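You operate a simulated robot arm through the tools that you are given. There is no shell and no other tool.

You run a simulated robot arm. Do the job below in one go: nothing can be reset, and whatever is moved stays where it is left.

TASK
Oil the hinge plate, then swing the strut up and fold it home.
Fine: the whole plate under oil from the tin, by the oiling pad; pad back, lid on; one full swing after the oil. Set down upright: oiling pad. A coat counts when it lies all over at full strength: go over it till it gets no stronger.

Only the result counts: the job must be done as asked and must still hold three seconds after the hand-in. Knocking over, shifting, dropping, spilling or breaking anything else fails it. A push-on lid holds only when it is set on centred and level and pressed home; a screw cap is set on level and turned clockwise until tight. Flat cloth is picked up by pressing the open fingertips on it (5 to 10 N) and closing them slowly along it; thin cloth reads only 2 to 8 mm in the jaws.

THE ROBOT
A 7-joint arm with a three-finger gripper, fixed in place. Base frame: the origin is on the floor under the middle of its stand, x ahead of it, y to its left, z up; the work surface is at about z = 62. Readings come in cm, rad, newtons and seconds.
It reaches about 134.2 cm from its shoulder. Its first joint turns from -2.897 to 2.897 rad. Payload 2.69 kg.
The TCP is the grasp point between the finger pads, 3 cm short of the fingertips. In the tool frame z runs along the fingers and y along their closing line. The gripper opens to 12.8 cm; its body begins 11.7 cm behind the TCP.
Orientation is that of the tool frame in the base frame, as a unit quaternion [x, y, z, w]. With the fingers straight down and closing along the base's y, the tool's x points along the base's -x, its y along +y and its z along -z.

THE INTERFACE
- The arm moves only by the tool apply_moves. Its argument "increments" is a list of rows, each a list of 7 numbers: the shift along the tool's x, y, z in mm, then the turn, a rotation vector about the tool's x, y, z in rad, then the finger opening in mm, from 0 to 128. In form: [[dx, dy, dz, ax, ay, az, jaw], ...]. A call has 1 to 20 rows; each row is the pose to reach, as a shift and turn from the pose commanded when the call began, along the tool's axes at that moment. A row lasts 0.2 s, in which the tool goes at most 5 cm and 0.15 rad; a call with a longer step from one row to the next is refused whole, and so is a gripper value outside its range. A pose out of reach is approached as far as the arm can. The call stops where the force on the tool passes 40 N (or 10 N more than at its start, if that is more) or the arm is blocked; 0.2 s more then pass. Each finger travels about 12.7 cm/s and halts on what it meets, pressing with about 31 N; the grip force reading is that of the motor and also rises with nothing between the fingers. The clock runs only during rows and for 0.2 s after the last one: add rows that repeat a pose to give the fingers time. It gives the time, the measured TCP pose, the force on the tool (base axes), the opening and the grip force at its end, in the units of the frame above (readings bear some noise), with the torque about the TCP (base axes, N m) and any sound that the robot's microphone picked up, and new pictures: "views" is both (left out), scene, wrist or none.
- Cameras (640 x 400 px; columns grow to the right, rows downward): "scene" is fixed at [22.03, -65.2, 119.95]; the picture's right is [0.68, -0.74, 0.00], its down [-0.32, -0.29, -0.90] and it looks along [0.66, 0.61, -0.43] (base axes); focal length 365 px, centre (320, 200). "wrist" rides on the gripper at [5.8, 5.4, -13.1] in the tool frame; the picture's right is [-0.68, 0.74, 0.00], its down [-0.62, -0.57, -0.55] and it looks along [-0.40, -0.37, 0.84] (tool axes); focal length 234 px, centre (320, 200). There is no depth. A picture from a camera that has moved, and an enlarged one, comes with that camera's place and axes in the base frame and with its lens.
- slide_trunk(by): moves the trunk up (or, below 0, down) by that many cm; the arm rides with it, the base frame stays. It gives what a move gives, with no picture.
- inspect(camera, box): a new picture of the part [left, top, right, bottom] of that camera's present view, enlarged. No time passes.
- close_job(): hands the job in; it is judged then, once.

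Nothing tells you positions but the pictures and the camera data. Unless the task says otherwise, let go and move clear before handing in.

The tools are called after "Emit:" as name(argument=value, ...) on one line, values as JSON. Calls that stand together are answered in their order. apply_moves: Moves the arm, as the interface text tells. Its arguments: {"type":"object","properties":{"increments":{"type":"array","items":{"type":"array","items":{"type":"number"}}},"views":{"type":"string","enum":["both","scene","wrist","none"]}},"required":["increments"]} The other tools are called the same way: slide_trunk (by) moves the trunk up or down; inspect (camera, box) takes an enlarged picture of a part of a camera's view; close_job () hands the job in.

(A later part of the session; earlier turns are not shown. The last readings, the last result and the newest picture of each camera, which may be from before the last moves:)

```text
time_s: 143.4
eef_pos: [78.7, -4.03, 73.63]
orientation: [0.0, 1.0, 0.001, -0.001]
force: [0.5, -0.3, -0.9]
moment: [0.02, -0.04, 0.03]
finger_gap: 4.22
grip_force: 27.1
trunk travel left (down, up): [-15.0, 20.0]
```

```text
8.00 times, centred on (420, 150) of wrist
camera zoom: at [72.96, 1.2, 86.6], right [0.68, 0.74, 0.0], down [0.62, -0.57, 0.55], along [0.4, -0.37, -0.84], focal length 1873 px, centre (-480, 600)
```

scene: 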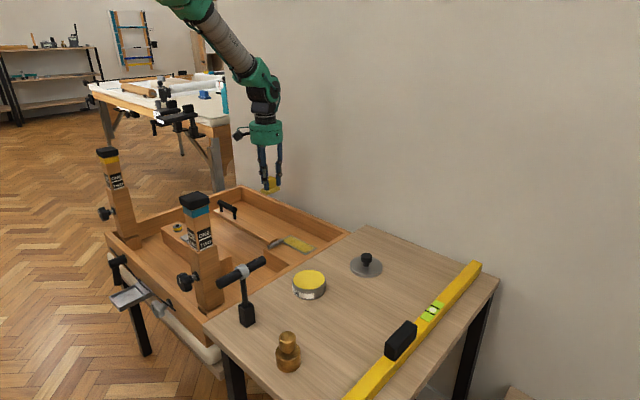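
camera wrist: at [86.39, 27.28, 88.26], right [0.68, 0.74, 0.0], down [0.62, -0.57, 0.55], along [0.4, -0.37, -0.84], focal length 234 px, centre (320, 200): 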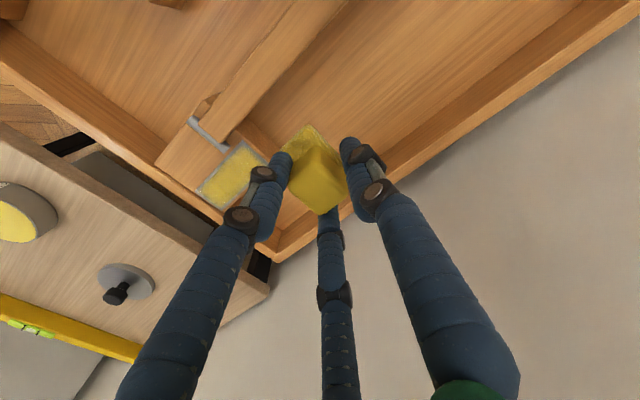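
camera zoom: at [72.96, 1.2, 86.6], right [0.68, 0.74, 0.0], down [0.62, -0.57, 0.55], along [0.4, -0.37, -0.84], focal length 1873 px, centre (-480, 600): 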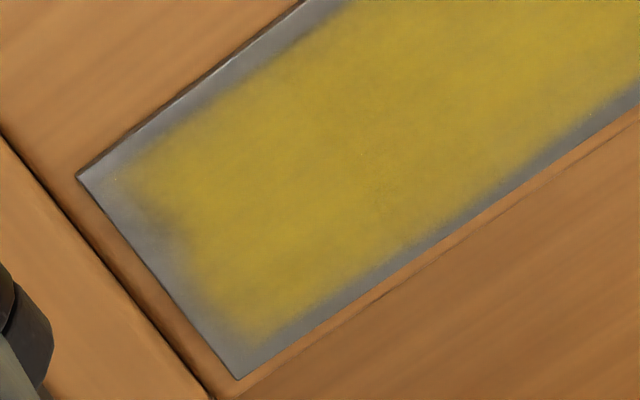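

Border widths are now stable and proportional to the plate's sides (≈0.35 cm across, ≈0.7 cm along) on all four sides regardless of further wet passes, which looks like how the coat is drawn at its outermost cells. I'll do one more full reload and a complete systematic pass to be sure the coat gets no stronger.

Emit:
apply_moves(increments=[[12, -20, -17, 0, 0, 0, 5], [30, -50, -17, 0, 0, 0, 5], [48, -80, -17, 0, 0, 0, 5], [63, -108, -17, 0, 0, 0, 5], [63, -108, -17, 0, 0, 0, 5], [63, -108, 10, 0, 0, 0, 5], [63, -108, 30, 0, 0, 0, 5], [63, -108, 38, 0, 0, 0, 5], [63, -108, 41, 0, 0, 0, 5], [63, -108, 43.5, 0, 0, 0, 5], [63, -108, 45, 0, 0, 0, 5], [63, -108, 45, 0, 0, 0, 5], [63, -108, 45, 0, 0, 0, 5], [63, -108, 45, 0, 0, 0, 5], [63, -108, 45, 0, 0, 0, 5]], views="none")

```text
time_s: 146.6
eef_pos: [72.51, -14.79, 69.65]
orientation: [0.001, 1.0, -0.001, 0.0]
force: [0.6, 0.3, -0.8]
moment: [-0.04, 0.01, -0.02]
finger_gap: 4.18
grip_force: 27.8
trunk travel left (down, up): [-15.0, 20.0]
```

Emit:
apply_moves(increments=[[0, 0, 0.7, 0, 0, 0, 5], [0, 0, 1.2, 0, 0, 0, 5], [0, 0, 1.2, 0, 0, 0, 5]], views="none")

Emit:
inspect(camera="scene", box=[280, 245, 340, 295])

```text
time_s: 147.4
eef_pos: [72.51, -14.82, 69.49]
orientation: [0.0, 1.0, 0.0, 0.001]
force: [-1.8, 5.1, 15.9]
moment: [0.05, 0.12, -0.01]
finger_gap: 4.19
grip_force: 27.7
trunk travel left (down, up): [-15.0, 20.0]
```

```text
8.00 times, centred on (310, 270) of scene
camera zoom: at [22.03, -65.2, 119.95], right [0.68, -0.74, 0.0], down [-0.32, -0.29, -0.9], along [0.66, 0.61, -0.43], focal length 2922 px, centre (400, -360)
```

zoom: 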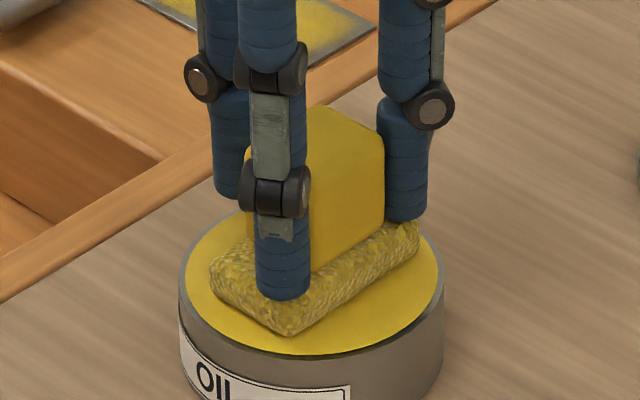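

Emit:
apply_moves(increments=[[0, 0, -0.3, 0, 0, 0, 5], [0, 0, -0.3, 0, 0, 0, 5], [0, 0, -0.3, 0, 0, 0, 5], [0, 0, -25, 0, 0, 0, 5], [0, 0, -62, 0, 0, 0, 5], [-31, 32, -62, 0, 0, 0, 5], [-63, 64, -62, 0, 0, 0, 5], [-95, 96, -62, 0, 0, 0, 5], [-127, 128, -62, 0, 0, 0, 5], [-157, 161, -62, 0, 0, 0, 5], [-157, 161, -20, 0, 0, 0, 5], [-157, 161, 20, 0, 0, 0, 5], [-157, 161, 55, 0, 0, 0, 5], [-157, 161, 68, 0, 0, 0, 5], [-157, 161, 72.5, 0, 0, 0, 5], [-157, 161, 74, 0, 0, 0, 5]], views="none")

Emit:
inspect(camera="scene", box=[270, 210, 340, 260])

```text
time_s: 150.8
eef_pos: [88.27, 1.33, 62.1]
orientation: [0.0, 1.0, -0.001, 0.001]
force: [-4.1, -0.9, 11.2]
moment: [-0.16, 0.21, -0.04]
finger_gap: 4.2
grip_force: 27.8
trunk travel left (down, up): [-15.0, 20.0]
```

```text
8.00 times, centred on (305, 235) of scene
camera zoom: at [22.03, -65.2, 119.95], right [0.68, -0.74, 0.0], down [-0.32, -0.29, -0.9], along [0.66, 0.61, -0.43], focal length 2922 px, centre (440, -80)
```

zoom: 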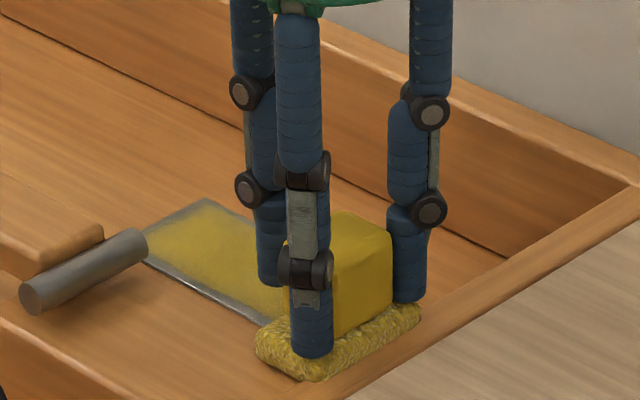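

Emit:
apply_moves(increments=[[0, 8, 0, 0, 0, 0, 5], [0, 16, 0, 0, 0, 0, 5], [0, 24, 0, 0, 0, 0, 5], [0, 32, 0, 0, 0, 0, 5], [0, 40, 0, 0, 0, 0, 5], [0, 48, 0, 0, 0, 0, 5], [0, 56, 0, 0, 0, 0, 5], [0, 63, 0, 0, 0, 0, 5], [-8, 63, 0, 0, 0, 0, 5], [-14, 66, 0, 0, 0, 0, 5], [-14, 74, 0, 0, 0, 0, 5], [-14, 82, 0, 0, 0, 0, 5], [-14, 90, 0, 0, 0, 0, 5], [-14, 98, 0, 0, 0, 0, 5], [-14, 106, 0, 0, 0, 0, 5], [-14, 112, 0, 0, 0, 0, 5]], views="none")

Emit:
inspect(camera="scene", box=[280, 222, 325, 252])

```text
time_s: 154.2
eef_pos: [89.59, 12.41, 62.1]
orientation: [0.0, 1.0, 0.0, 0.0]
force: [-0.2, -1.2, 4.5]
moment: [-0.11, 0.1, 0.02]
finger_gap: 4.19
grip_force: 27.2
trunk travel left (down, up): [-15.0, 20.0]
```

```text
13.33 times, centred on (302, 237) of scene
camera zoom: at [22.03, -65.2, 119.95], right [0.68, -0.74, 0.0], down [-0.32, -0.29, -0.9], along [0.66, 0.61, -0.43], focal length 4870 px, centre (553, -293)
```

zoom: 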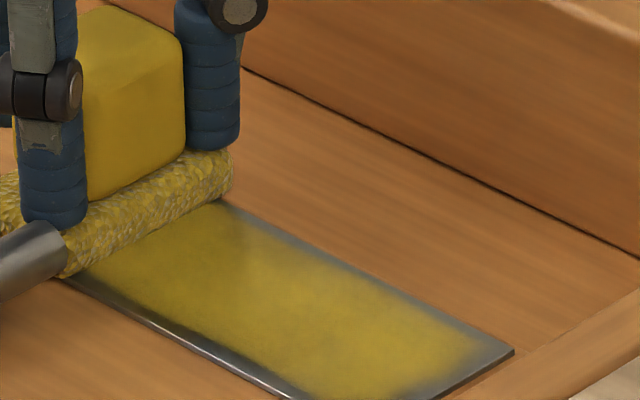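

Emit:
apply_moves(increments=[[-3, 0, -30, 0, 0, 0, 5], [0, -10, -70, 0, 0, 0, 5], [20, -40, -100, 0, 0, 0, 5], [45, -75, -120, 0, 0, 0, 5], [75, -110, -125, 0, 0, 0, 5], [108, -145, -125, 0, 0, 0, 5], [108, -163, -120, 0, 0, 0, 5], [108, -163, -120, 0, 0, 0, 5]], views="none")

Emit:
inspect(camera="wrist", box=[390, 60, 520, 175])

Emit:
inspect(camera="wrist", box=[440, 60, 500, 110])

Emit:
inspect(camera="wrist", box=[400, 110, 450, 150])

Emit:
inspect(camera="scene", box=[275, 217, 330, 257])

```text
time_s: 156.0
eef_pos: [78.64, -3.92, 74.28]
orientation: [0.0, 1.0, 0.0, -0.001]
force: [0.8, -0.4, -0.9]
moment: [0.02, 0.01, 0.03]
finger_gap: 4.22
grip_force: 27.6
trunk travel left (down, up): [-15.0, 20.0]
```

```text
3.48 times, centred on (455, 118) of wrist
camera zoom: at [72.88, 1.39, 87.21], right [0.68, 0.74, 0.0], down [0.62, -0.57, 0.55], along [0.4, -0.37, -0.84], focal length 814 px, centre (-150, 487)
```

zoom: 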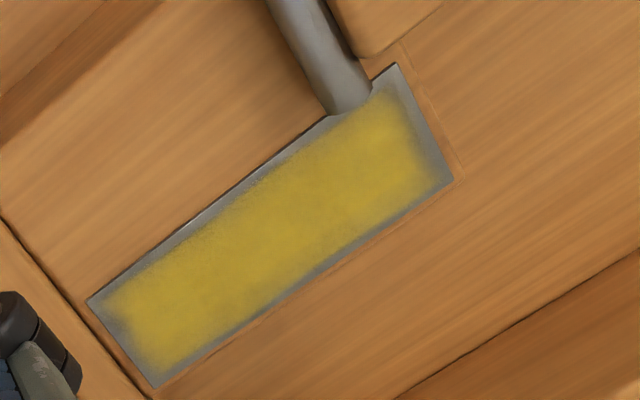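

```text
8.00 times, centred on (470, 85) of wrist
camera zoom: at [72.88, 1.39, 87.21], right [0.68, 0.74, 0.0], down [0.62, -0.57, 0.55], along [0.4, -0.37, -0.84], focal length 1873 px, centre (-880, 1120)
```

zoom: 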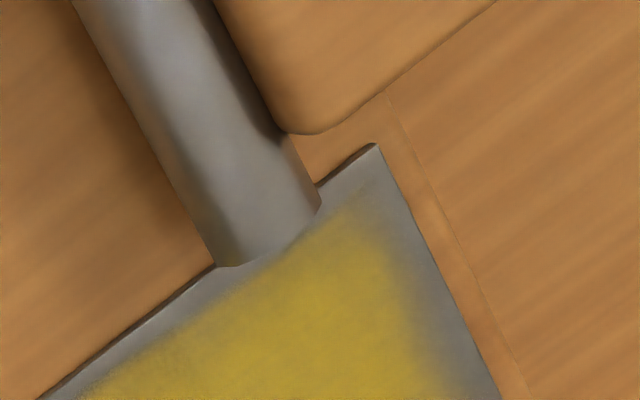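

```text
10.00 times, centred on (425, 130) of wrist
camera zoom: at [72.88, 1.39, 87.21], right [0.68, 0.74, 0.0], down [0.62, -0.57, 0.55], along [0.4, -0.37, -0.84], focal length 2342 px, centre (-730, 900)
```

zoom: 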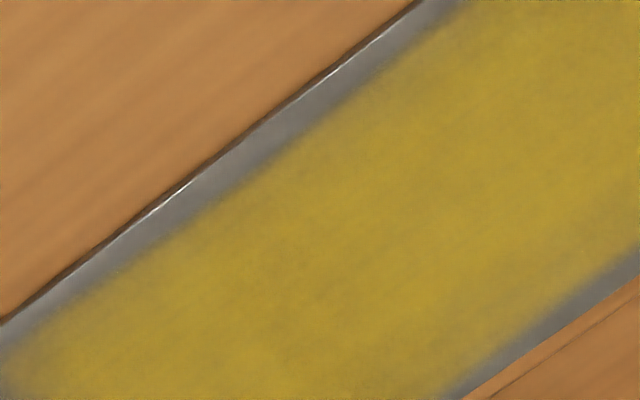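

```text
10.00 times, centred on (302, 237) of scene
camera zoom: at [22.03, -65.2, 119.95], right [0.68, -0.74, 0.0], down [-0.32, -0.29, -0.9], along [0.66, 0.61, -0.43], focal length 3652 px, centre (495, -170)
```

zoom: 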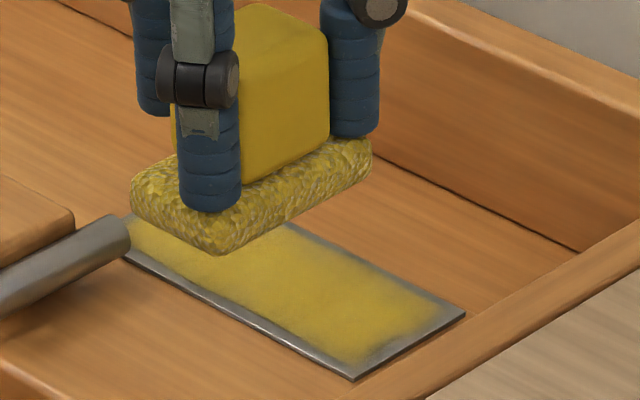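

Comparing identical views before and after a fresh wet pass shows no change in interior or border, so the coat there is saturated. I'll do one last loaded pass concentrating on the zone beside the pin and the two ends, for safety.

Emit:
apply_moves(increments=[[12, -20, -17, 0, 0, 0, 5], [30, -50, -17, 0, 0, 0, 5], [48, -80, -17, 0, 0, 0, 5], [62, -109, -17, 0, 0, 0, 5], [62, -109, -17, 0, 0, 0, 5], [62, -109, 10, 0, 0, 0, 5], [62, -109, 30, 0, 0, 0, 5], [62, -109, 40, 0, 0, 0, 5], [62, -109, 43.5, 0, 0, 0, 5], [62, -109, 45, 0, 0, 0, 5], [62, -109, 46, 0, 0, 0, 5], [62, -109, 46, 0, 0, 0, 5], [62, -109, 46, 0, 0, 0, 5], [62, -109, 46, 0, 0, 0, 5]], views="none")

```text
time_s: 159.0
eef_pos: [72.47, -14.77, 69.52]
orientation: [0.0, 1.0, 0.0, 0.0]
force: [-0.4, 0.7, -0.7]
moment: [-0.01, -0.01, -0.02]
finger_gap: 4.2
grip_force: 26.9
trunk travel left (down, up): [-15.0, 20.0]
```

Emit:
apply_moves(increments=[[0, 0, 0.7, 0, 0, 0, 5], [0, 0, 1.4, 0, 0, 0, 5], [0, 0, 1.4, 0, 0, 0, 5]], views="none")

Emit:
inspect(camera="scene", box=[280, 245, 340, 295])

```text
time_s: 159.8
eef_pos: [72.66, -14.68, 69.49]
orientation: [0.0, 1.0, 0.0, 0.001]
force: [-4.8, 2.6, 20.5]
moment: [-0.06, 0.21, -0.03]
finger_gap: 4.19
grip_force: 27.8
trunk travel left (down, up): [-15.0, 20.0]
```

```text
8.00 times, centred on (310, 270) of scene
camera zoom: at [22.03, -65.2, 119.95], right [0.68, -0.74, 0.0], down [-0.32, -0.29, -0.9], along [0.66, 0.61, -0.43], focal length 2922 px, centre (400, -360)
```

zoom: 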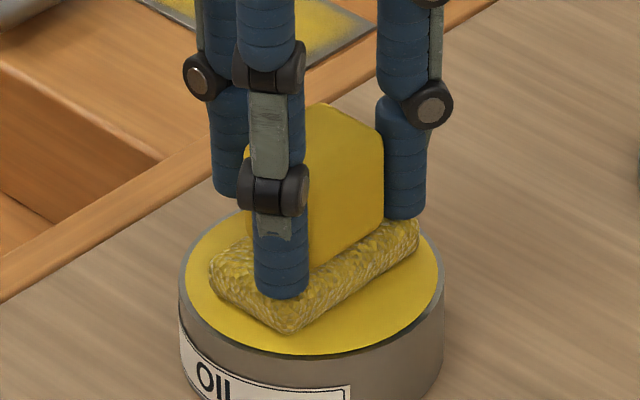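

Emit:
apply_moves(increments=[[0, 0, -0.5, 0, 0, 0, 5], [0, 0, -0.5, 0, 0, 0, 5], [0, 0, -25, 0, 0, 0, 5], [0, 0, -62, 0, 0, 0, 5], [-24, 32, -62, 0, 0, 0, 5], [-48, 65, -62, 0, 0, 0, 5], [-72, 98, -62, 0, 0, 0, 5], [-96, 131, -62, 0, 0, 0, 5], [-122, 164, -62, 0, 0, 0, 5], [-148, 197, -62, 0, 0, 0, 5], [-170, 228, -50, 0, 0, 0, 5], [-170, 228, -10, 0, 0, 0, 5], [-170, 228, 30, 0, 0, 0, 5], [-170, 228, 60, 0, 0, 0, 5], [-170, 228, 70, 0, 0, 0, 5], [-170, 228, 73, 0, 0, 0, 5], [-170, 228, 74, 0, 0, 0, 5]], views="none")

Emit:
inspect(camera="wrist", box=[200, 50, 440, 200])

```text
time_s: 163.4
eef_pos: [89.39, 8.02, 62.02]
orientation: [-0.001, 1.0, 0.0, 0.001]
force: [-1.9, 2.4, 9.2]
moment: [-0.05, 0.17, -0.07]
finger_gap: 4.2
grip_force: 27.5
trunk travel left (down, up): [-15.0, 20.0]
```

```text
2.67 times, centred on (320, 125) of wrist
camera zoom: at [83.64, 13.37, 75.0], right [0.68, 0.74, 0.0], down [0.61, -0.57, 0.55], along [0.4, -0.37, -0.84], focal length 624 px, centre (320, 400)
```

zoom: 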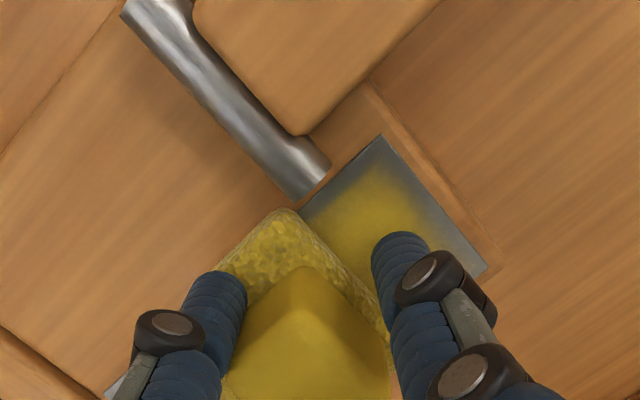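

Emit:
apply_moves(increments=[[-2.5, 3, 0, 0, 0, 0, 5], [-2.5, 10, 0, 0, 0, 0, 5], [-2.5, 17, 0, 0, 0, 0, 5], [-2.5, 24, 0, 0, 0, 0, 5], [-2.5, 31, 0, 0, 0, 0, 5], [-2.5, 38, 0, 0, 0, 0, 5], [-2.5, 44, 0, 0, 0, 0, 5], [-10, 44, 0, 0, 0, 0, 5], [-18, 44, 0, 0, 0, 0, 5], [-26, 44, 0, 0, 0, 0, 5], [-18, 42, 0, 0, 0, 0, 5], [-10, 42, 0, 0, 0, 0, 5], [-2.5, 42, 0, 0, 0, 0, 5], [-2.5, 34, 0, 0, 0, 0, 5], [-2.5, 26, 0, 0, 0, 0, 5], [-2.5, 18, 0, 0, 0, 0, 5], [-2.5, 10, 0, 0, 0, 0, 5], [-2.5, 2, 0, 0, 0, 0, 5]], views="none")

Emit:
inspect(camera="wrist", box=[200, 50, 440, 200])

```text
time_s: 167.2
eef_pos: [90.0, 8.18, 61.94]
orientation: [0.001, 1.0, 0.0, 0.0]
force: [1.3, 1.0, 6.4]
moment: [-0.13, -0.02, -0.01]
finger_gap: 4.18
grip_force: 27.7
trunk travel left (down, up): [-15.0, 20.0]
```

```text
2.67 times, centred on (320, 125) of wrist
camera zoom: at [84.15, 13.48, 74.98], right [0.68, 0.74, 0.0], down [0.62, -0.57, 0.55], along [0.4, -0.37, -0.84], focal length 624 px, centre (320, 400)
```

zoom: 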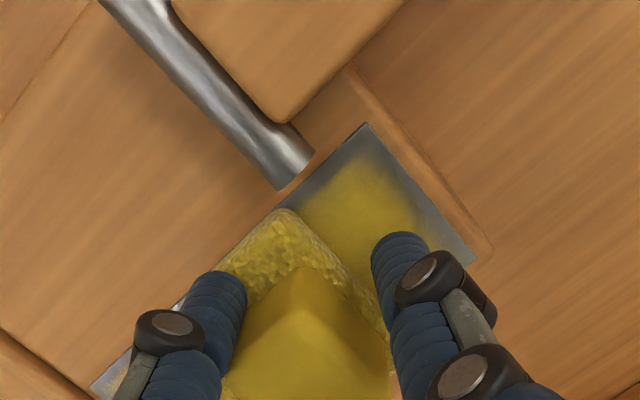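

Emit:
apply_moves(increments=[[4, -9, 0, 0, 0, 0, 5], [8, -18, 0, 0, 0, 0, 5], [12, -27, 0, 0, 0, 0, 5], [12, -36, 0, 0, 0, 0, 5], [12, -45, 0, 0, 0, 0, 5], [12, -54, 0, 0, 0, 0, 5], [12, -63, 0, 0, 0, 0, 5], [12, -70, 0, 0, 0, 0, 5], [2, -70, 0, 0, 0, 0, 5], [-8, -70, 0, 0, 0, 0, 5], [-14, -70, 0, 0, 0, 0, 5], [-14, -61, 0, 0, 0, 0, 5], [-14, -52, 0, 0, 0, 0, 5], [-14, -43, 0, 0, 0, 0, 5], [-14, -34, 0, 0, 0, 0, 5], [-14, -25, 0, 0, 0, 0, 5], [-14, -16, 0, 0, 0, 0, 5], [-14, -7, 0, 0, 0, 0, 5], [-14, 5, 0, 0, 0, 0, 5], [-14, 20, 0, 0, 0, 0, 5]], views="none")

```text
time_s: 171.4
eef_pos: [91.15, 10.23, 61.99]
orientation: [0.001, 1.0, 0.0, -0.001]
force: [-0.6, -0.6, 7.8]
moment: [-0.13, -0.01, -0.01]
finger_gap: 4.2
grip_force: 27.4
trunk travel left (down, up): [-15.0, 20.0]
```

Now lift away and inspect the coat from the same viewing pose as before.

Emit:
apply_moves(increments=[[0, 0, -30, 0, 0, 0, 5], [0, -10, -70, 0, 0, 0, 5], [25, -35, -100, 0, 0, 0, 5], [55, -65, -120, 0, 0, 0, 5], [90, -95, -125, 0, 0, 0, 5], [124, -125, -125, 0, 0, 0, 5], [124, -142, -122, 0, 0, 0, 5], [124, -142, -122, 0, 0, 0, 5]], views="none")

Emit:
inspect(camera="wrist", box=[390, 60, 520, 175])

Emit:
inspect(camera="wrist", box=[400, 110, 450, 150])

Emit:
inspect(camera="wrist", box=[440, 60, 500, 110])

```text
time_s: 173.2
eef_pos: [78.88, -3.76, 74.32]
orientation: [0.0, 1.0, 0.0, 0.001]
force: [0.1, -0.5, -0.9]
moment: [-0.03, 0.0, 0.02]
finger_gap: 4.19
grip_force: 27.8
trunk travel left (down, up): [-15.0, 20.0]
```

```text
3.48 times, centred on (455, 118) of wrist
camera zoom: at [73.03, 1.57, 87.24], right [0.68, 0.74, 0.0], down [0.62, -0.57, 0.55], along [0.4, -0.37, -0.84], focal length 814 px, centre (-150, 487)
```

zoom: 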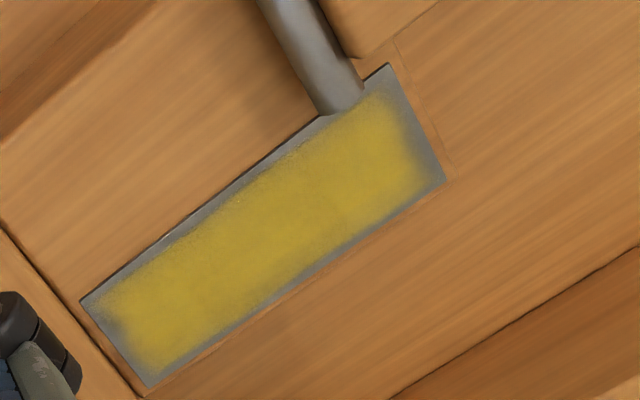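

```text
10.00 times, centred on (425, 130) of wrist
camera zoom: at [73.03, 1.57, 87.24], right [0.68, 0.74, 0.0], down [0.62, -0.57, 0.55], along [0.4, -0.37, -0.84], focal length 2342 px, centre (-730, 900)
```

zoom: 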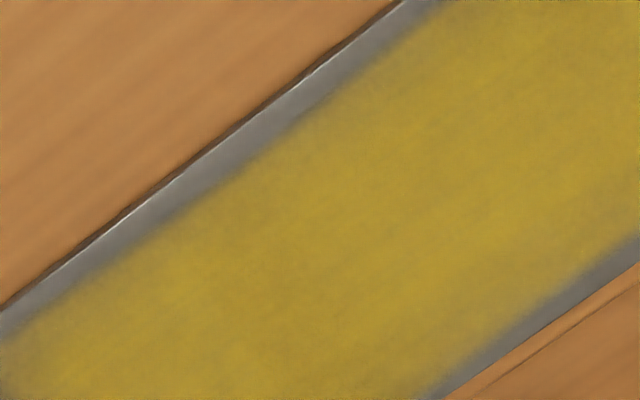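

```text
8.00 times, centred on (470, 85) of wrist
camera zoom: at [73.03, 1.57, 87.24], right [0.68, 0.74, 0.0], down [0.62, -0.57, 0.55], along [0.4, -0.37, -0.84], focal length 1873 px, centre (-880, 1120)
```

zoom: 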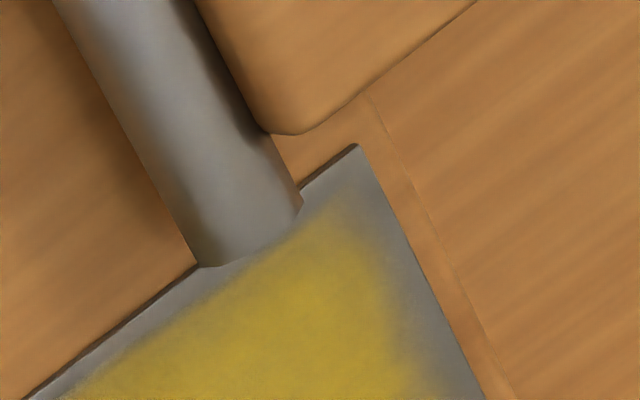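

Emit:
inspect(camera="wrist", box=[395, 130, 445, 172])

Emit:
inspect(camera="scene", box=[275, 217, 330, 257])

```text
9.52 times, centred on (420, 151) of wrist
camera zoom: at [73.03, 1.57, 87.24], right [0.68, 0.74, 0.0], down [0.62, -0.57, 0.55], along [0.4, -0.37, -0.84], focal length 2230 px, centre (-632, 667)
```

zoom: 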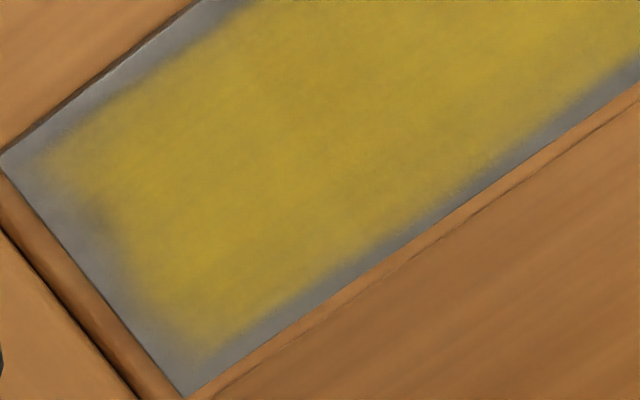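

```text
10.00 times, centred on (302, 237) of scene
camera zoom: at [22.03, -65.2, 119.95], right [0.68, -0.74, 0.0], down [-0.32, -0.29, -0.9], along [0.66, 0.61, -0.43], focal length 3652 px, centre (495, -170)
```

zoom: 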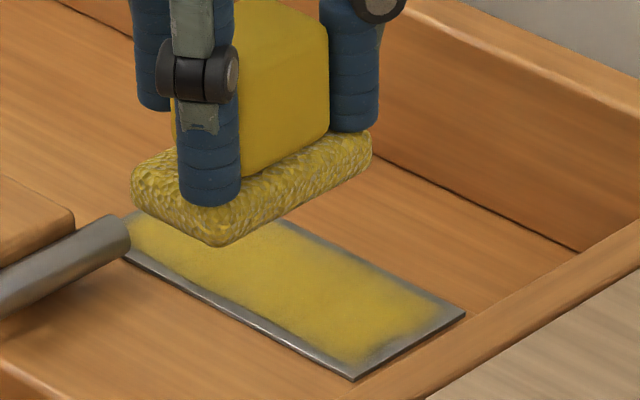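

The coat is unchanged by the last loaded pass, so it is at full strength. Now I take the pad back to its original spot.

Emit:
apply_moves(increments=[[14, -40, -18, 0, 0, 0, 5], [28, -82, -18, 0, 0, 0, 5], [42, -124, -18, 0, 0, 0, 5], [56, -166, -18, 0, 0, 0, 5], [70, -208, -18, 0, 0, 0, 5], [85, -250, -18, 0, 0, 0, 5], [85, -250, 15, 0, 0, 0, 5], [85, -250, 45, 0, 0, 0, 5], [85, -250, 62, 0, 0, 0, 5], [85, -250, 62, 0, 0, 0, 5]])

Emit:
inspect(camera="scene", box=[310, 260, 400, 340])

Emit:
inspect(camera="wrist", box=[220, 80, 420, 205])

```text
time_s: 175.4
eef_pos: [70.44, -29.13, 67.69]
orientation: [0.0, 1.0, 0.0, 0.0]
force: [0.5, -0.2, 0.1]
moment: [0.03, 0.01, -0.01]
finger_gap: 4.16
grip_force: 27.6
trunk travel left (down, up): [-15.0, 20.0]
camera wrist: at [64.65, -23.86, 80.69], right [0.68, 0.74, 0.0], down [0.62, -0.57, 0.55], along [0.4, -0.37, -0.84], focal length 234 px, centre (320, 200)
```

scene: 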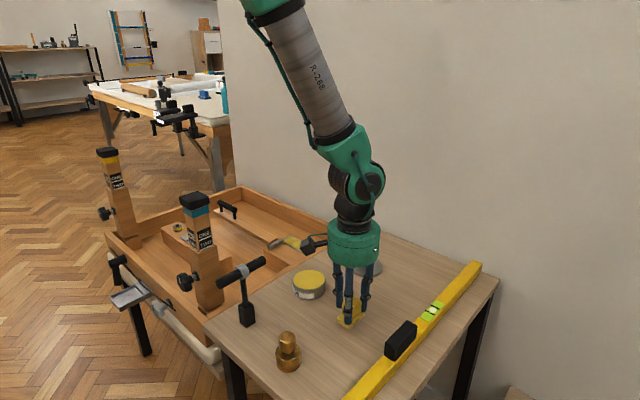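
wrist: 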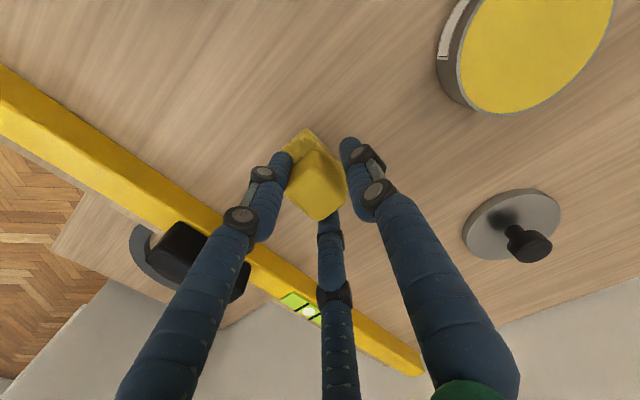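

```text
5.00 times, centred on (355, 300) of scene
camera zoom: at [22.03, -65.2, 119.95], right [0.68, -0.74, 0.0], down [-0.32, -0.29, -0.9], along [0.66, 0.61, -0.43], focal length 1826 px, centre (145, -300)
```

zoom: 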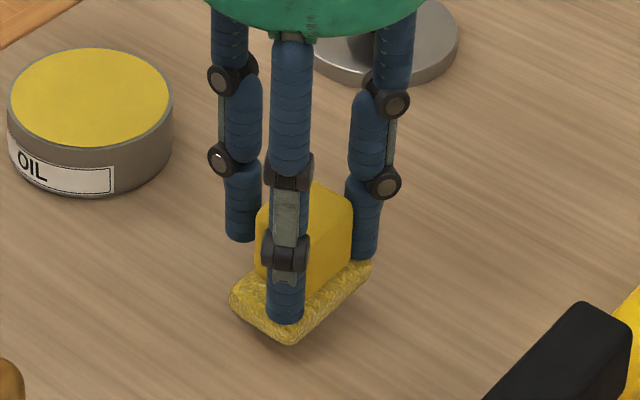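

```text
3.20 times, centred on (320, 142) of wrist
camera zoom: at [64.65, -23.86, 80.69], right [0.68, 0.74, 0.0], down [0.62, -0.57, 0.55], along [0.4, -0.37, -0.84], focal length 749 px, centre (320, 384)
```

zoom: 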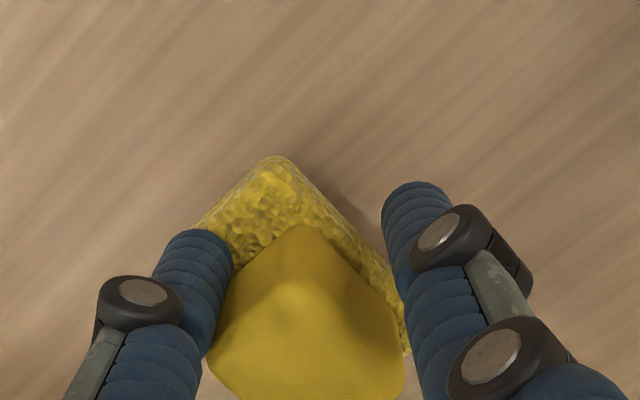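

The pad sits ≈0.65 cm too far −y of its old spot, so I correct that and lower gently to contact.

Emit:
apply_moves(increments=[[2, 6.5, 0, 0, 0, 0, 5], [2, 6.5, 6, 0, 0, 0, 5], [2, 6.5, 9, 0, 0, 0, 5], [2, 6.5, 9, 0, 0, 0, 5]], views="none")

Emit:
inspect(camera="scene", box=[310, 260, 400, 340])

```text
time_s: 176.4
eef_pos: [70.27, -28.34, 67.1]
orientation: [0.0, 1.0, 0.001, -0.001]
force: [-0.1, -0.4, -1.1]
moment: [-0.02, 0.03, 0.02]
finger_gap: 4.2
grip_force: 27.9
trunk travel left (down, up): [-15.0, 20.0]
```

```text
5.00 times, centred on (355, 300) of scene
camera zoom: at [22.03, -65.2, 119.95], right [0.68, -0.74, 0.0], down [-0.32, -0.29, -0.9], along [0.66, 0.61, -0.43], focal length 1826 px, centre (145, -300)
```

zoom: 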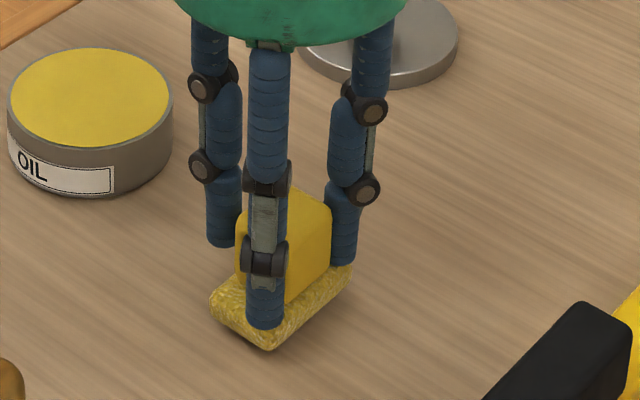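

Emit:
apply_moves(increments=[[-2, -1.2, 2, 0, 0, 0, 5], [-2, -1.2, 4, 0, 0, 0, 5], [-2, -1.2, 5, 0, 0, 0, 5]], views="none")

```text
time_s: 177.2
eef_pos: [70.53, -28.39, 66.47]
orientation: [0.0, 1.0, 0.0, 0.0]
force: [-0.6, -0.5, -1.0]
moment: [-0.03, -0.01, 0.01]
finger_gap: 4.17
grip_force: 27.5
trunk travel left (down, up): [-15.0, 20.0]
```

Emit:
apply_moves(increments=[[0, 0, 0.7, 0, 0, 0, 5], [0, 0, 1.4, 0, 0, 0, 5]], views="none")

Emit:
inspect(camera="scene", box=[310, 260, 400, 340])

```text
time_s: 177.8
eef_pos: [70.47, -28.35, 66.42]
orientation: [-0.001, 1.0, 0.0, 0.001]
force: [-2.4, 5.6, 11.9]
moment: [0.12, 0.15, -0.01]
finger_gap: 4.21
grip_force: 27.8
trunk travel left (down, up): [-15.0, 20.0]
```

```text
5.00 times, centred on (355, 300) of scene
camera zoom: at [22.03, -65.2, 119.95], right [0.68, -0.74, 0.0], down [-0.32, -0.29, -0.9], along [0.66, 0.61, -0.43], focal length 1826 px, centre (145, -300)
```

zoom: 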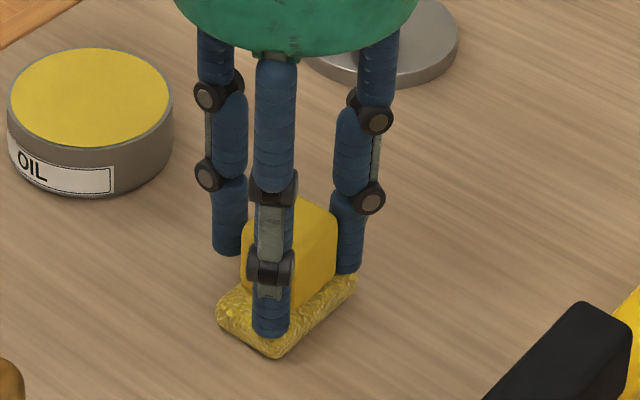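

The pad is right on its old spot and standing on the table. Releasing slowly.

Emit:
apply_moves(increments=[[0, 0, -0.6, 0, 0, 0, 5], [0, 0, -0.6, 0, 0, 0, 30], [0, 0, -0.6, 0, 0, 0, 40], [0, 0, -0.6, 0, 0, 0, 45], [0, 0, -0.6, 0, 0, 0, 52], [0, 0, -0.6, 0, 0, 0, 62], [0, 0, -0.6, 0, 0, 0, 70], [0, 0, -10, 0, 0, 0, 75], [0, 0, -40, 0, 0, 0, 80], [0, 0, -85, 0, 0, 0, 80], [0, 0, -85, 0, 0, 0, 80]])

Emit:
inspect(camera="scene", box=[310, 260, 400, 340])

Emit:
inspect(camera="wrist", box=[220, 60, 420, 185])

```text
time_s: 180.2
eef_pos: [70.04, -28.43, 74.84]
orientation: [0.0, 1.0, -0.001, 0.001]
force: [-0.4, 0.2, 0.6]
moment: [-0.02, -0.03, 0.02]
finger_gap: 8.0
grip_force: 0.0
trunk travel left (down, up): [-15.0, 20.0]
camera wrist: at [64.33, -23.16, 87.79], right [0.68, 0.74, 0.0], down [0.62, -0.57, 0.55], along [0.4, -0.37, -0.84], focal length 234 px, centre (320, 200)
```

scene: 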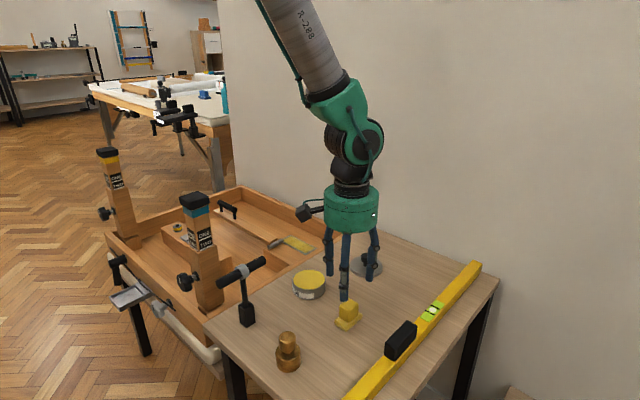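
wrist: 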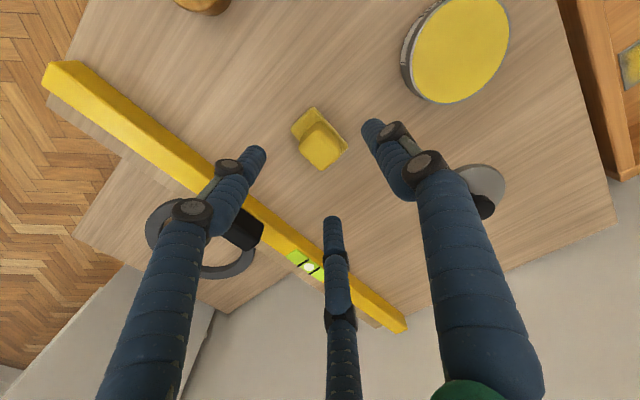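

```text
5.00 times, centred on (355, 300) of scene
camera zoom: at [22.03, -65.2, 119.95], right [0.68, -0.74, 0.0], down [-0.32, -0.29, -0.9], along [0.66, 0.61, -0.43], focal length 1826 px, centre (145, -300)
```

zoom: 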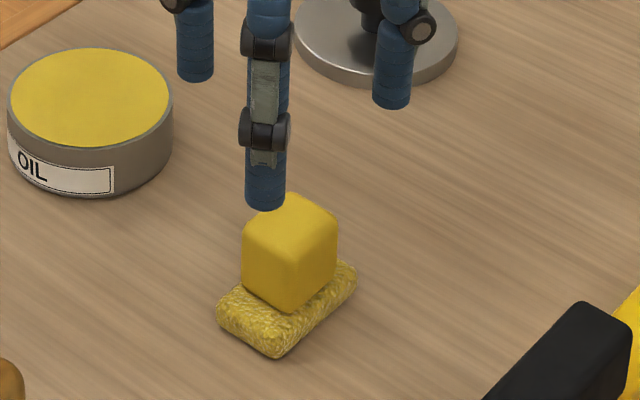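

```text
3.20 times, centred on (320, 122) of wrist
camera zoom: at [64.33, -23.16, 87.79], right [0.68, 0.74, 0.0], down [0.62, -0.57, 0.55], along [0.4, -0.37, -0.84], focal length 749 px, centre (320, 448)
```

zoom: 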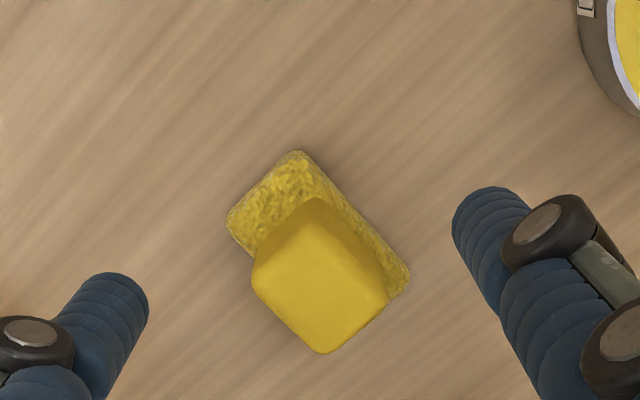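

The pad stands upright on its old spot. With the hand free, I'll take one close look at the plate before closing the tin.

Emit:
apply_moves(increments=[[0, 0, -30, 0, 0, 0, 100], [-15, 38, -45, 0, 0, 0, 128], [-31, 77, -45, 0, 0, 0, 128], [-47, 116, -45, 0, 0, 0, 128], [-63, 155, -45, 0, 0, 0, 128], [-79, 194, -45, 0, 0, 0, 128], [-95, 233, -45, 0, 0, 0, 128], [-111, 272, -45, 0, 0, 0, 128], [-127, 311, -45, 0, 0, 0, 128], [-143, 350, -45, 0, 0, 0, 128], [-150, 385, -40, 0, 0, 0, 128], [-150, 390, 0, 0, 0, 0, 128], [-150, 390, 35, 0, 0, 0, 128], [-150, 390, 35, 0, 0, 0, 128]], views="both")

Emit:
inspect(camera="wrist", box=[250, 120, 390, 250])

```text
time_s: 183.2
eef_pos: [85.47, 10.64, 70.94]
orientation: [0.0, 1.0, 0.0, 0.0]
force: [0.2, -0.4, 1.2]
moment: [0.02, 0.05, 0.02]
finger_gap: 12.8
grip_force: 0.0
trunk travel left (down, up): [-15.0, 20.0]
camera wrist: at [79.63, 16.07, 83.98], right [0.68, 0.74, 0.0], down [0.62, -0.57, 0.55], along [0.4, -0.37, -0.84], focal length 234 px, centre (320, 200)
```

scene: 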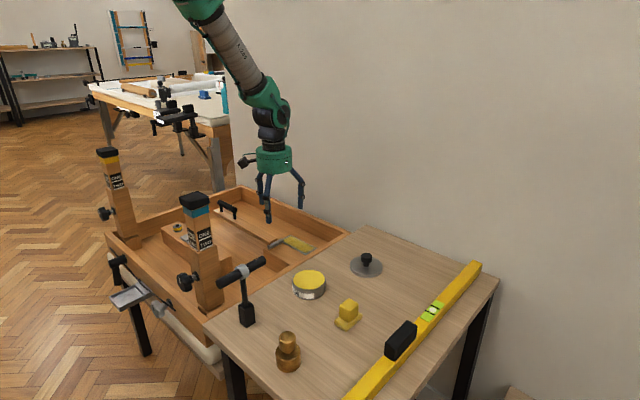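
wrist: 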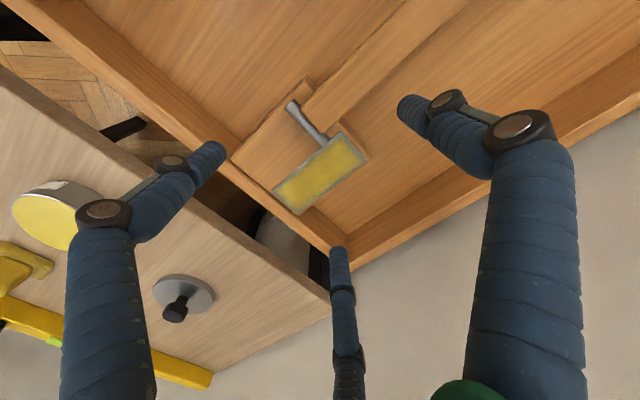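

```text
3.08 times, centred on (320, 185) of wrist
camera zoom: at [79.63, 16.07, 83.98], right [0.68, 0.74, 0.0], down [0.62, -0.57, 0.55], along [0.4, -0.37, -0.84], focal length 720 px, centre (320, 246)
```

zoom: 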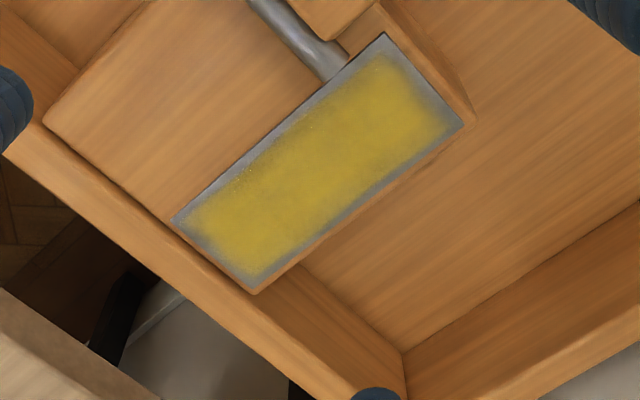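

Emit:
inspect(camera="wrist", box=[270, 125, 370, 215])

Emit:
inspect(camera="wrist", box=[310, 125, 370, 170])

Emit:
inspect(camera="wrist", box=[270, 170, 330, 215])

Emit:
inspect(camera="scene", box=[275, 220, 325, 258])

```text
4.44 times, centred on (320, 170) of wrist
camera zoom: at [79.63, 16.07, 83.98], right [0.68, 0.74, 0.0], down [0.62, -0.57, 0.55], along [0.4, -0.37, -0.84], focal length 1041 px, centre (320, 333)
```

zoom: 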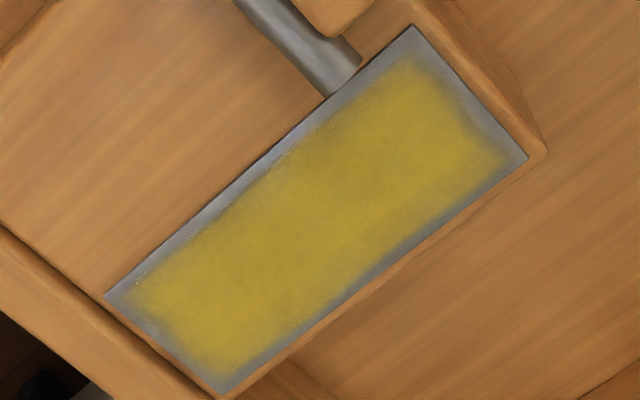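

```text
8.89 times, centred on (340, 148) of wrist
camera zoom: at [79.63, 16.07, 83.98], right [0.68, 0.74, 0.0], down [0.62, -0.57, 0.55], along [0.4, -0.37, -0.84], focal length 2082 px, centre (142, 667)
```

zoom: 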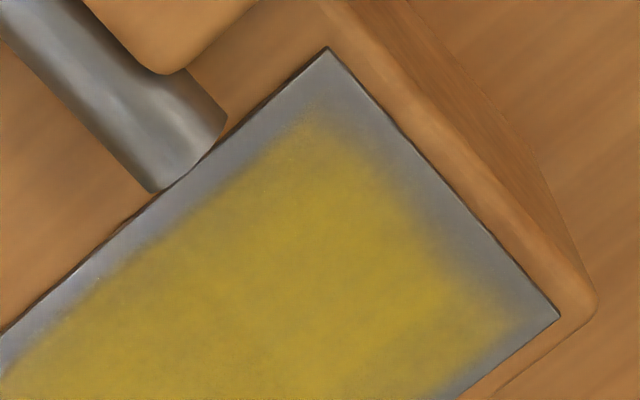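

```text
8.89 times, centred on (300, 192) of wrist
camera zoom: at [79.63, 16.07, 83.98], right [0.68, 0.74, 0.0], down [0.62, -0.57, 0.55], along [0.4, -0.37, -0.84], focal length 2082 px, centre (498, 267)
```

zoom: 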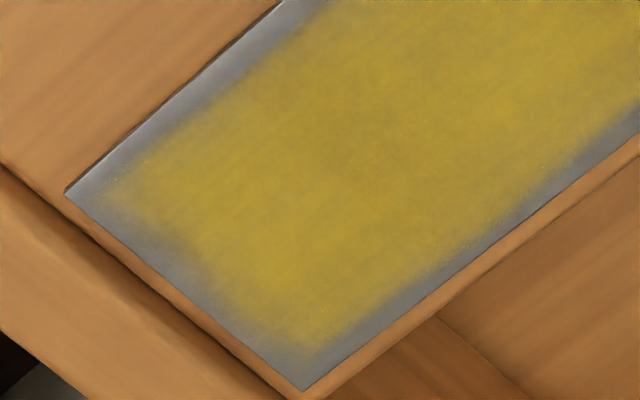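

```text
10.53 times, centred on (300, 239) of scene
camera zoom: at [22.03, -65.2, 119.95], right [0.68, -0.74, 0.0], down [-0.32, -0.29, -0.9], along [0.66, 0.61, -0.43], focal length 3844 px, centre (530, -210)
```

zoom: 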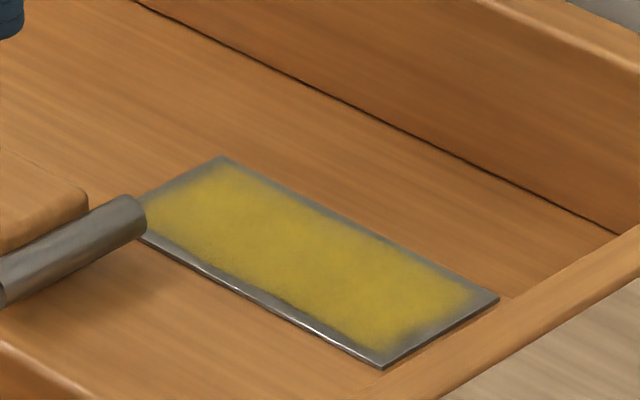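

The coat has an even full tone with the same narrow rim on all sides as from the start; further passes no longer change it. Now I go back for the lid at (88.85, −20.15).

Emit:
apply_moves(increments=[[0, 0, -45, 0, 0, 0, 128], [0, 0, -90, 0, 0, 0, 110], [-4, -44, -95, 0, 0, 0, 80], [-9, -88, -95, 0, 0, 0, 80], [-14, -132, -95, 0, 0, 0, 80], [-19, -176, -95, 0, 0, 0, 80], [-24, -220, -95, 0, 0, 0, 80], [-29, -264, -95, 0, 0, 0, 80], [-34, -308, -95, 0, 0, 0, 70], [-34, -308, -60, 0, 0, 0, 70], [-34, -308, -20, 0, 0, 0, 60], [-34, -308, -5, 0, 0, 0, 60], [-34, -308, -5, 0, 0, 0, 60]])

Emit:
inspect(camera="wrist", box=[220, 80, 420, 205])

```text
time_s: 186.0
eef_pos: [88.73, -20.18, 71.59]
orientation: [0.0, 1.0, 0.0, 0.0]
force: [-0.4, 0.7, 0.2]
moment: [0.01, 0.03, 0.01]
finger_gap: 6.01
grip_force: 0.0
trunk travel left (down, up): [-15.0, 20.0]
camera wrist: at [82.93, -14.91, 84.61], right [0.68, 0.74, 0.0], down [0.62, -0.57, 0.55], along [0.4, -0.37, -0.84], focal length 234 px, centre (320, 200)
```

scene: 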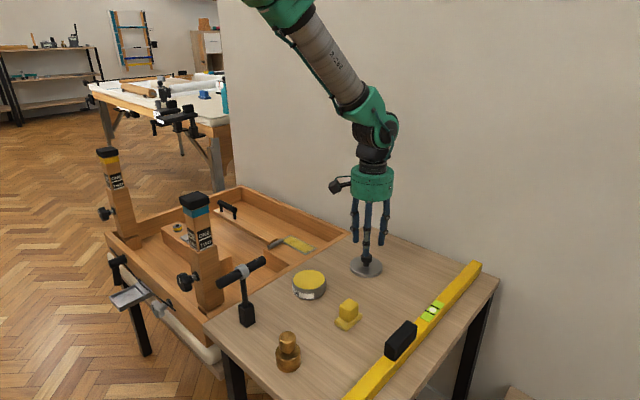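
wrist: 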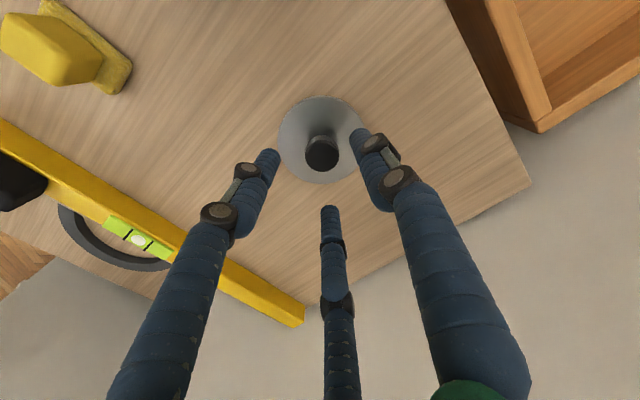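

```text
3.20 times, centred on (320, 142) of wrist
camera zoom: at [82.93, -14.91, 84.61], right [0.68, 0.74, 0.0], down [0.62, -0.57, 0.55], along [0.4, -0.37, -0.84], focal length 749 px, centre (320, 384)
```

zoom: 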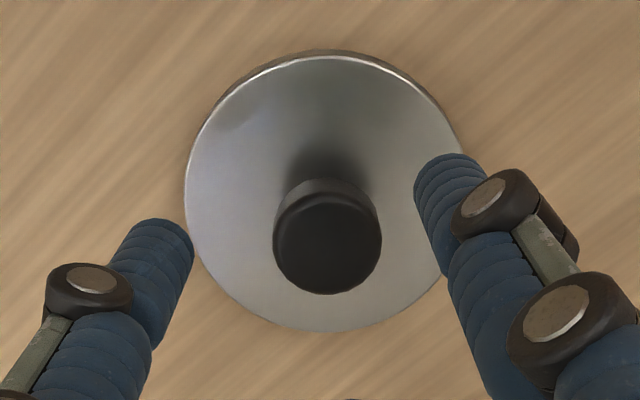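

Emit:
apply_moves(increments=[[0, 3.5, 10, 0, 0, 0, 60], [0, 3.5, 25, 0, 0, 0, 55], [0, 3.5, 38, 0, 0, 0, 50], [0, 3.5, 44, 0, 0, 0, 48], [0, 3.5, 44, 0, 0, 0, 48]], views="none")

Emit:
inspect(camera="wrist", box=[220, 80, 420, 205])

```text
time_s: 187.2
eef_pos: [88.6, -19.68, 67.24]
orientation: [-0.001, 1.0, 0.0, 0.0]
force: [-0.3, -0.6, -0.2]
moment: [-0.01, 0.0, -0.02]
finger_gap: 4.79
grip_force: 0.1
trunk travel left (down, up): [-15.0, 20.0]
```

```text
3.20 times, centred on (320, 142) of wrist
camera zoom: at [82.93, -14.46, 80.29], right [0.68, 0.74, 0.0], down [0.62, -0.57, 0.55], along [0.4, -0.37, -0.84], focal length 749 px, centre (320, 384)
```

zoom: 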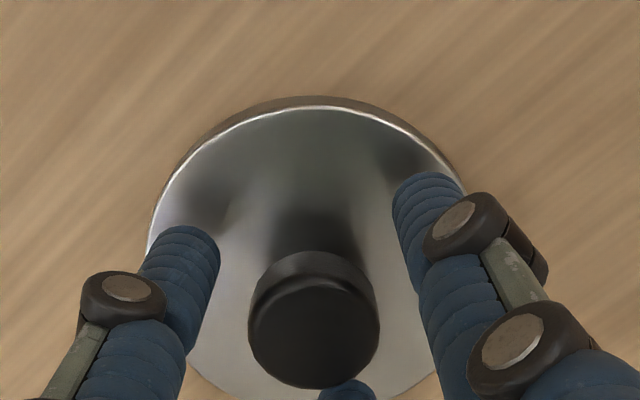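

Emit:
apply_moves(increments=[[0, -1.2, 3, 0, 0, 0, 45], [0, -1.2, 6, 0, 0, 0, 40], [0, -1.2, 6, 0, 0, 0, 34], [0, -1.2, 6, 0, 0, 0, 28], [0, -1.2, 6, 0, 0, 0, 20], [0, -1.2, 6, 0, 0, 0, 10], [0, -1.2, 6, 0, 0, 0, 5], [0, -1.2, 6, 0, 0, 0, 5]], views="none")

Emit:
inspect(camera="wrist", box=[220, 80, 420, 205])

Emit:
inspect(camera="scene", box=[320, 220, 420, 290])

```text
time_s: 189.0
eef_pos: [88.78, -19.99, 66.7]
orientation: [-0.001, 1.0, 0.001, 0.0]
force: [-0.1, -0.4, 0.4]
moment: [-0.01, 0.0, -0.02]
finger_gap: 2.84
grip_force: 17.0
trunk travel left (down, up): [-15.0, 20.0]
```

```text
3.20 times, centred on (320, 142) of wrist
camera zoom: at [82.99, -14.61, 79.73], right [0.68, 0.74, 0.0], down [0.62, -0.57, 0.55], along [0.4, -0.37, -0.84], focal length 749 px, centre (320, 384)
```

zoom: 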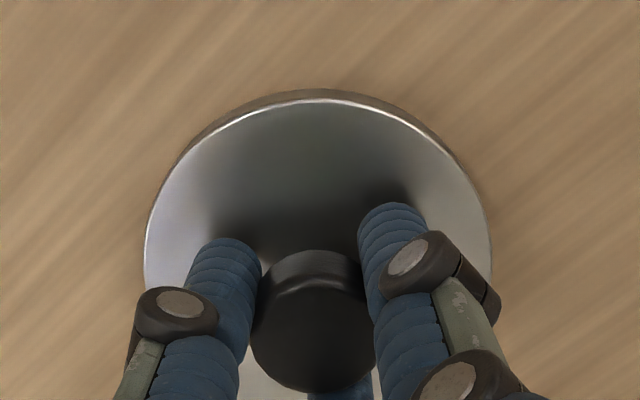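

```text
5.71 times, centred on (370, 255) of scene
camera zoom: at [22.03, -65.2, 119.95], right [0.68, -0.74, 0.0], down [-0.32, -0.29, -0.9], along [0.66, 0.61, -0.43], focal length 2087 px, centre (34, -114)
```

zoom: 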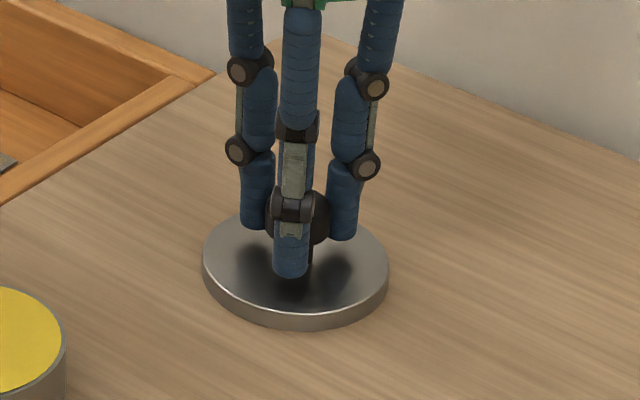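

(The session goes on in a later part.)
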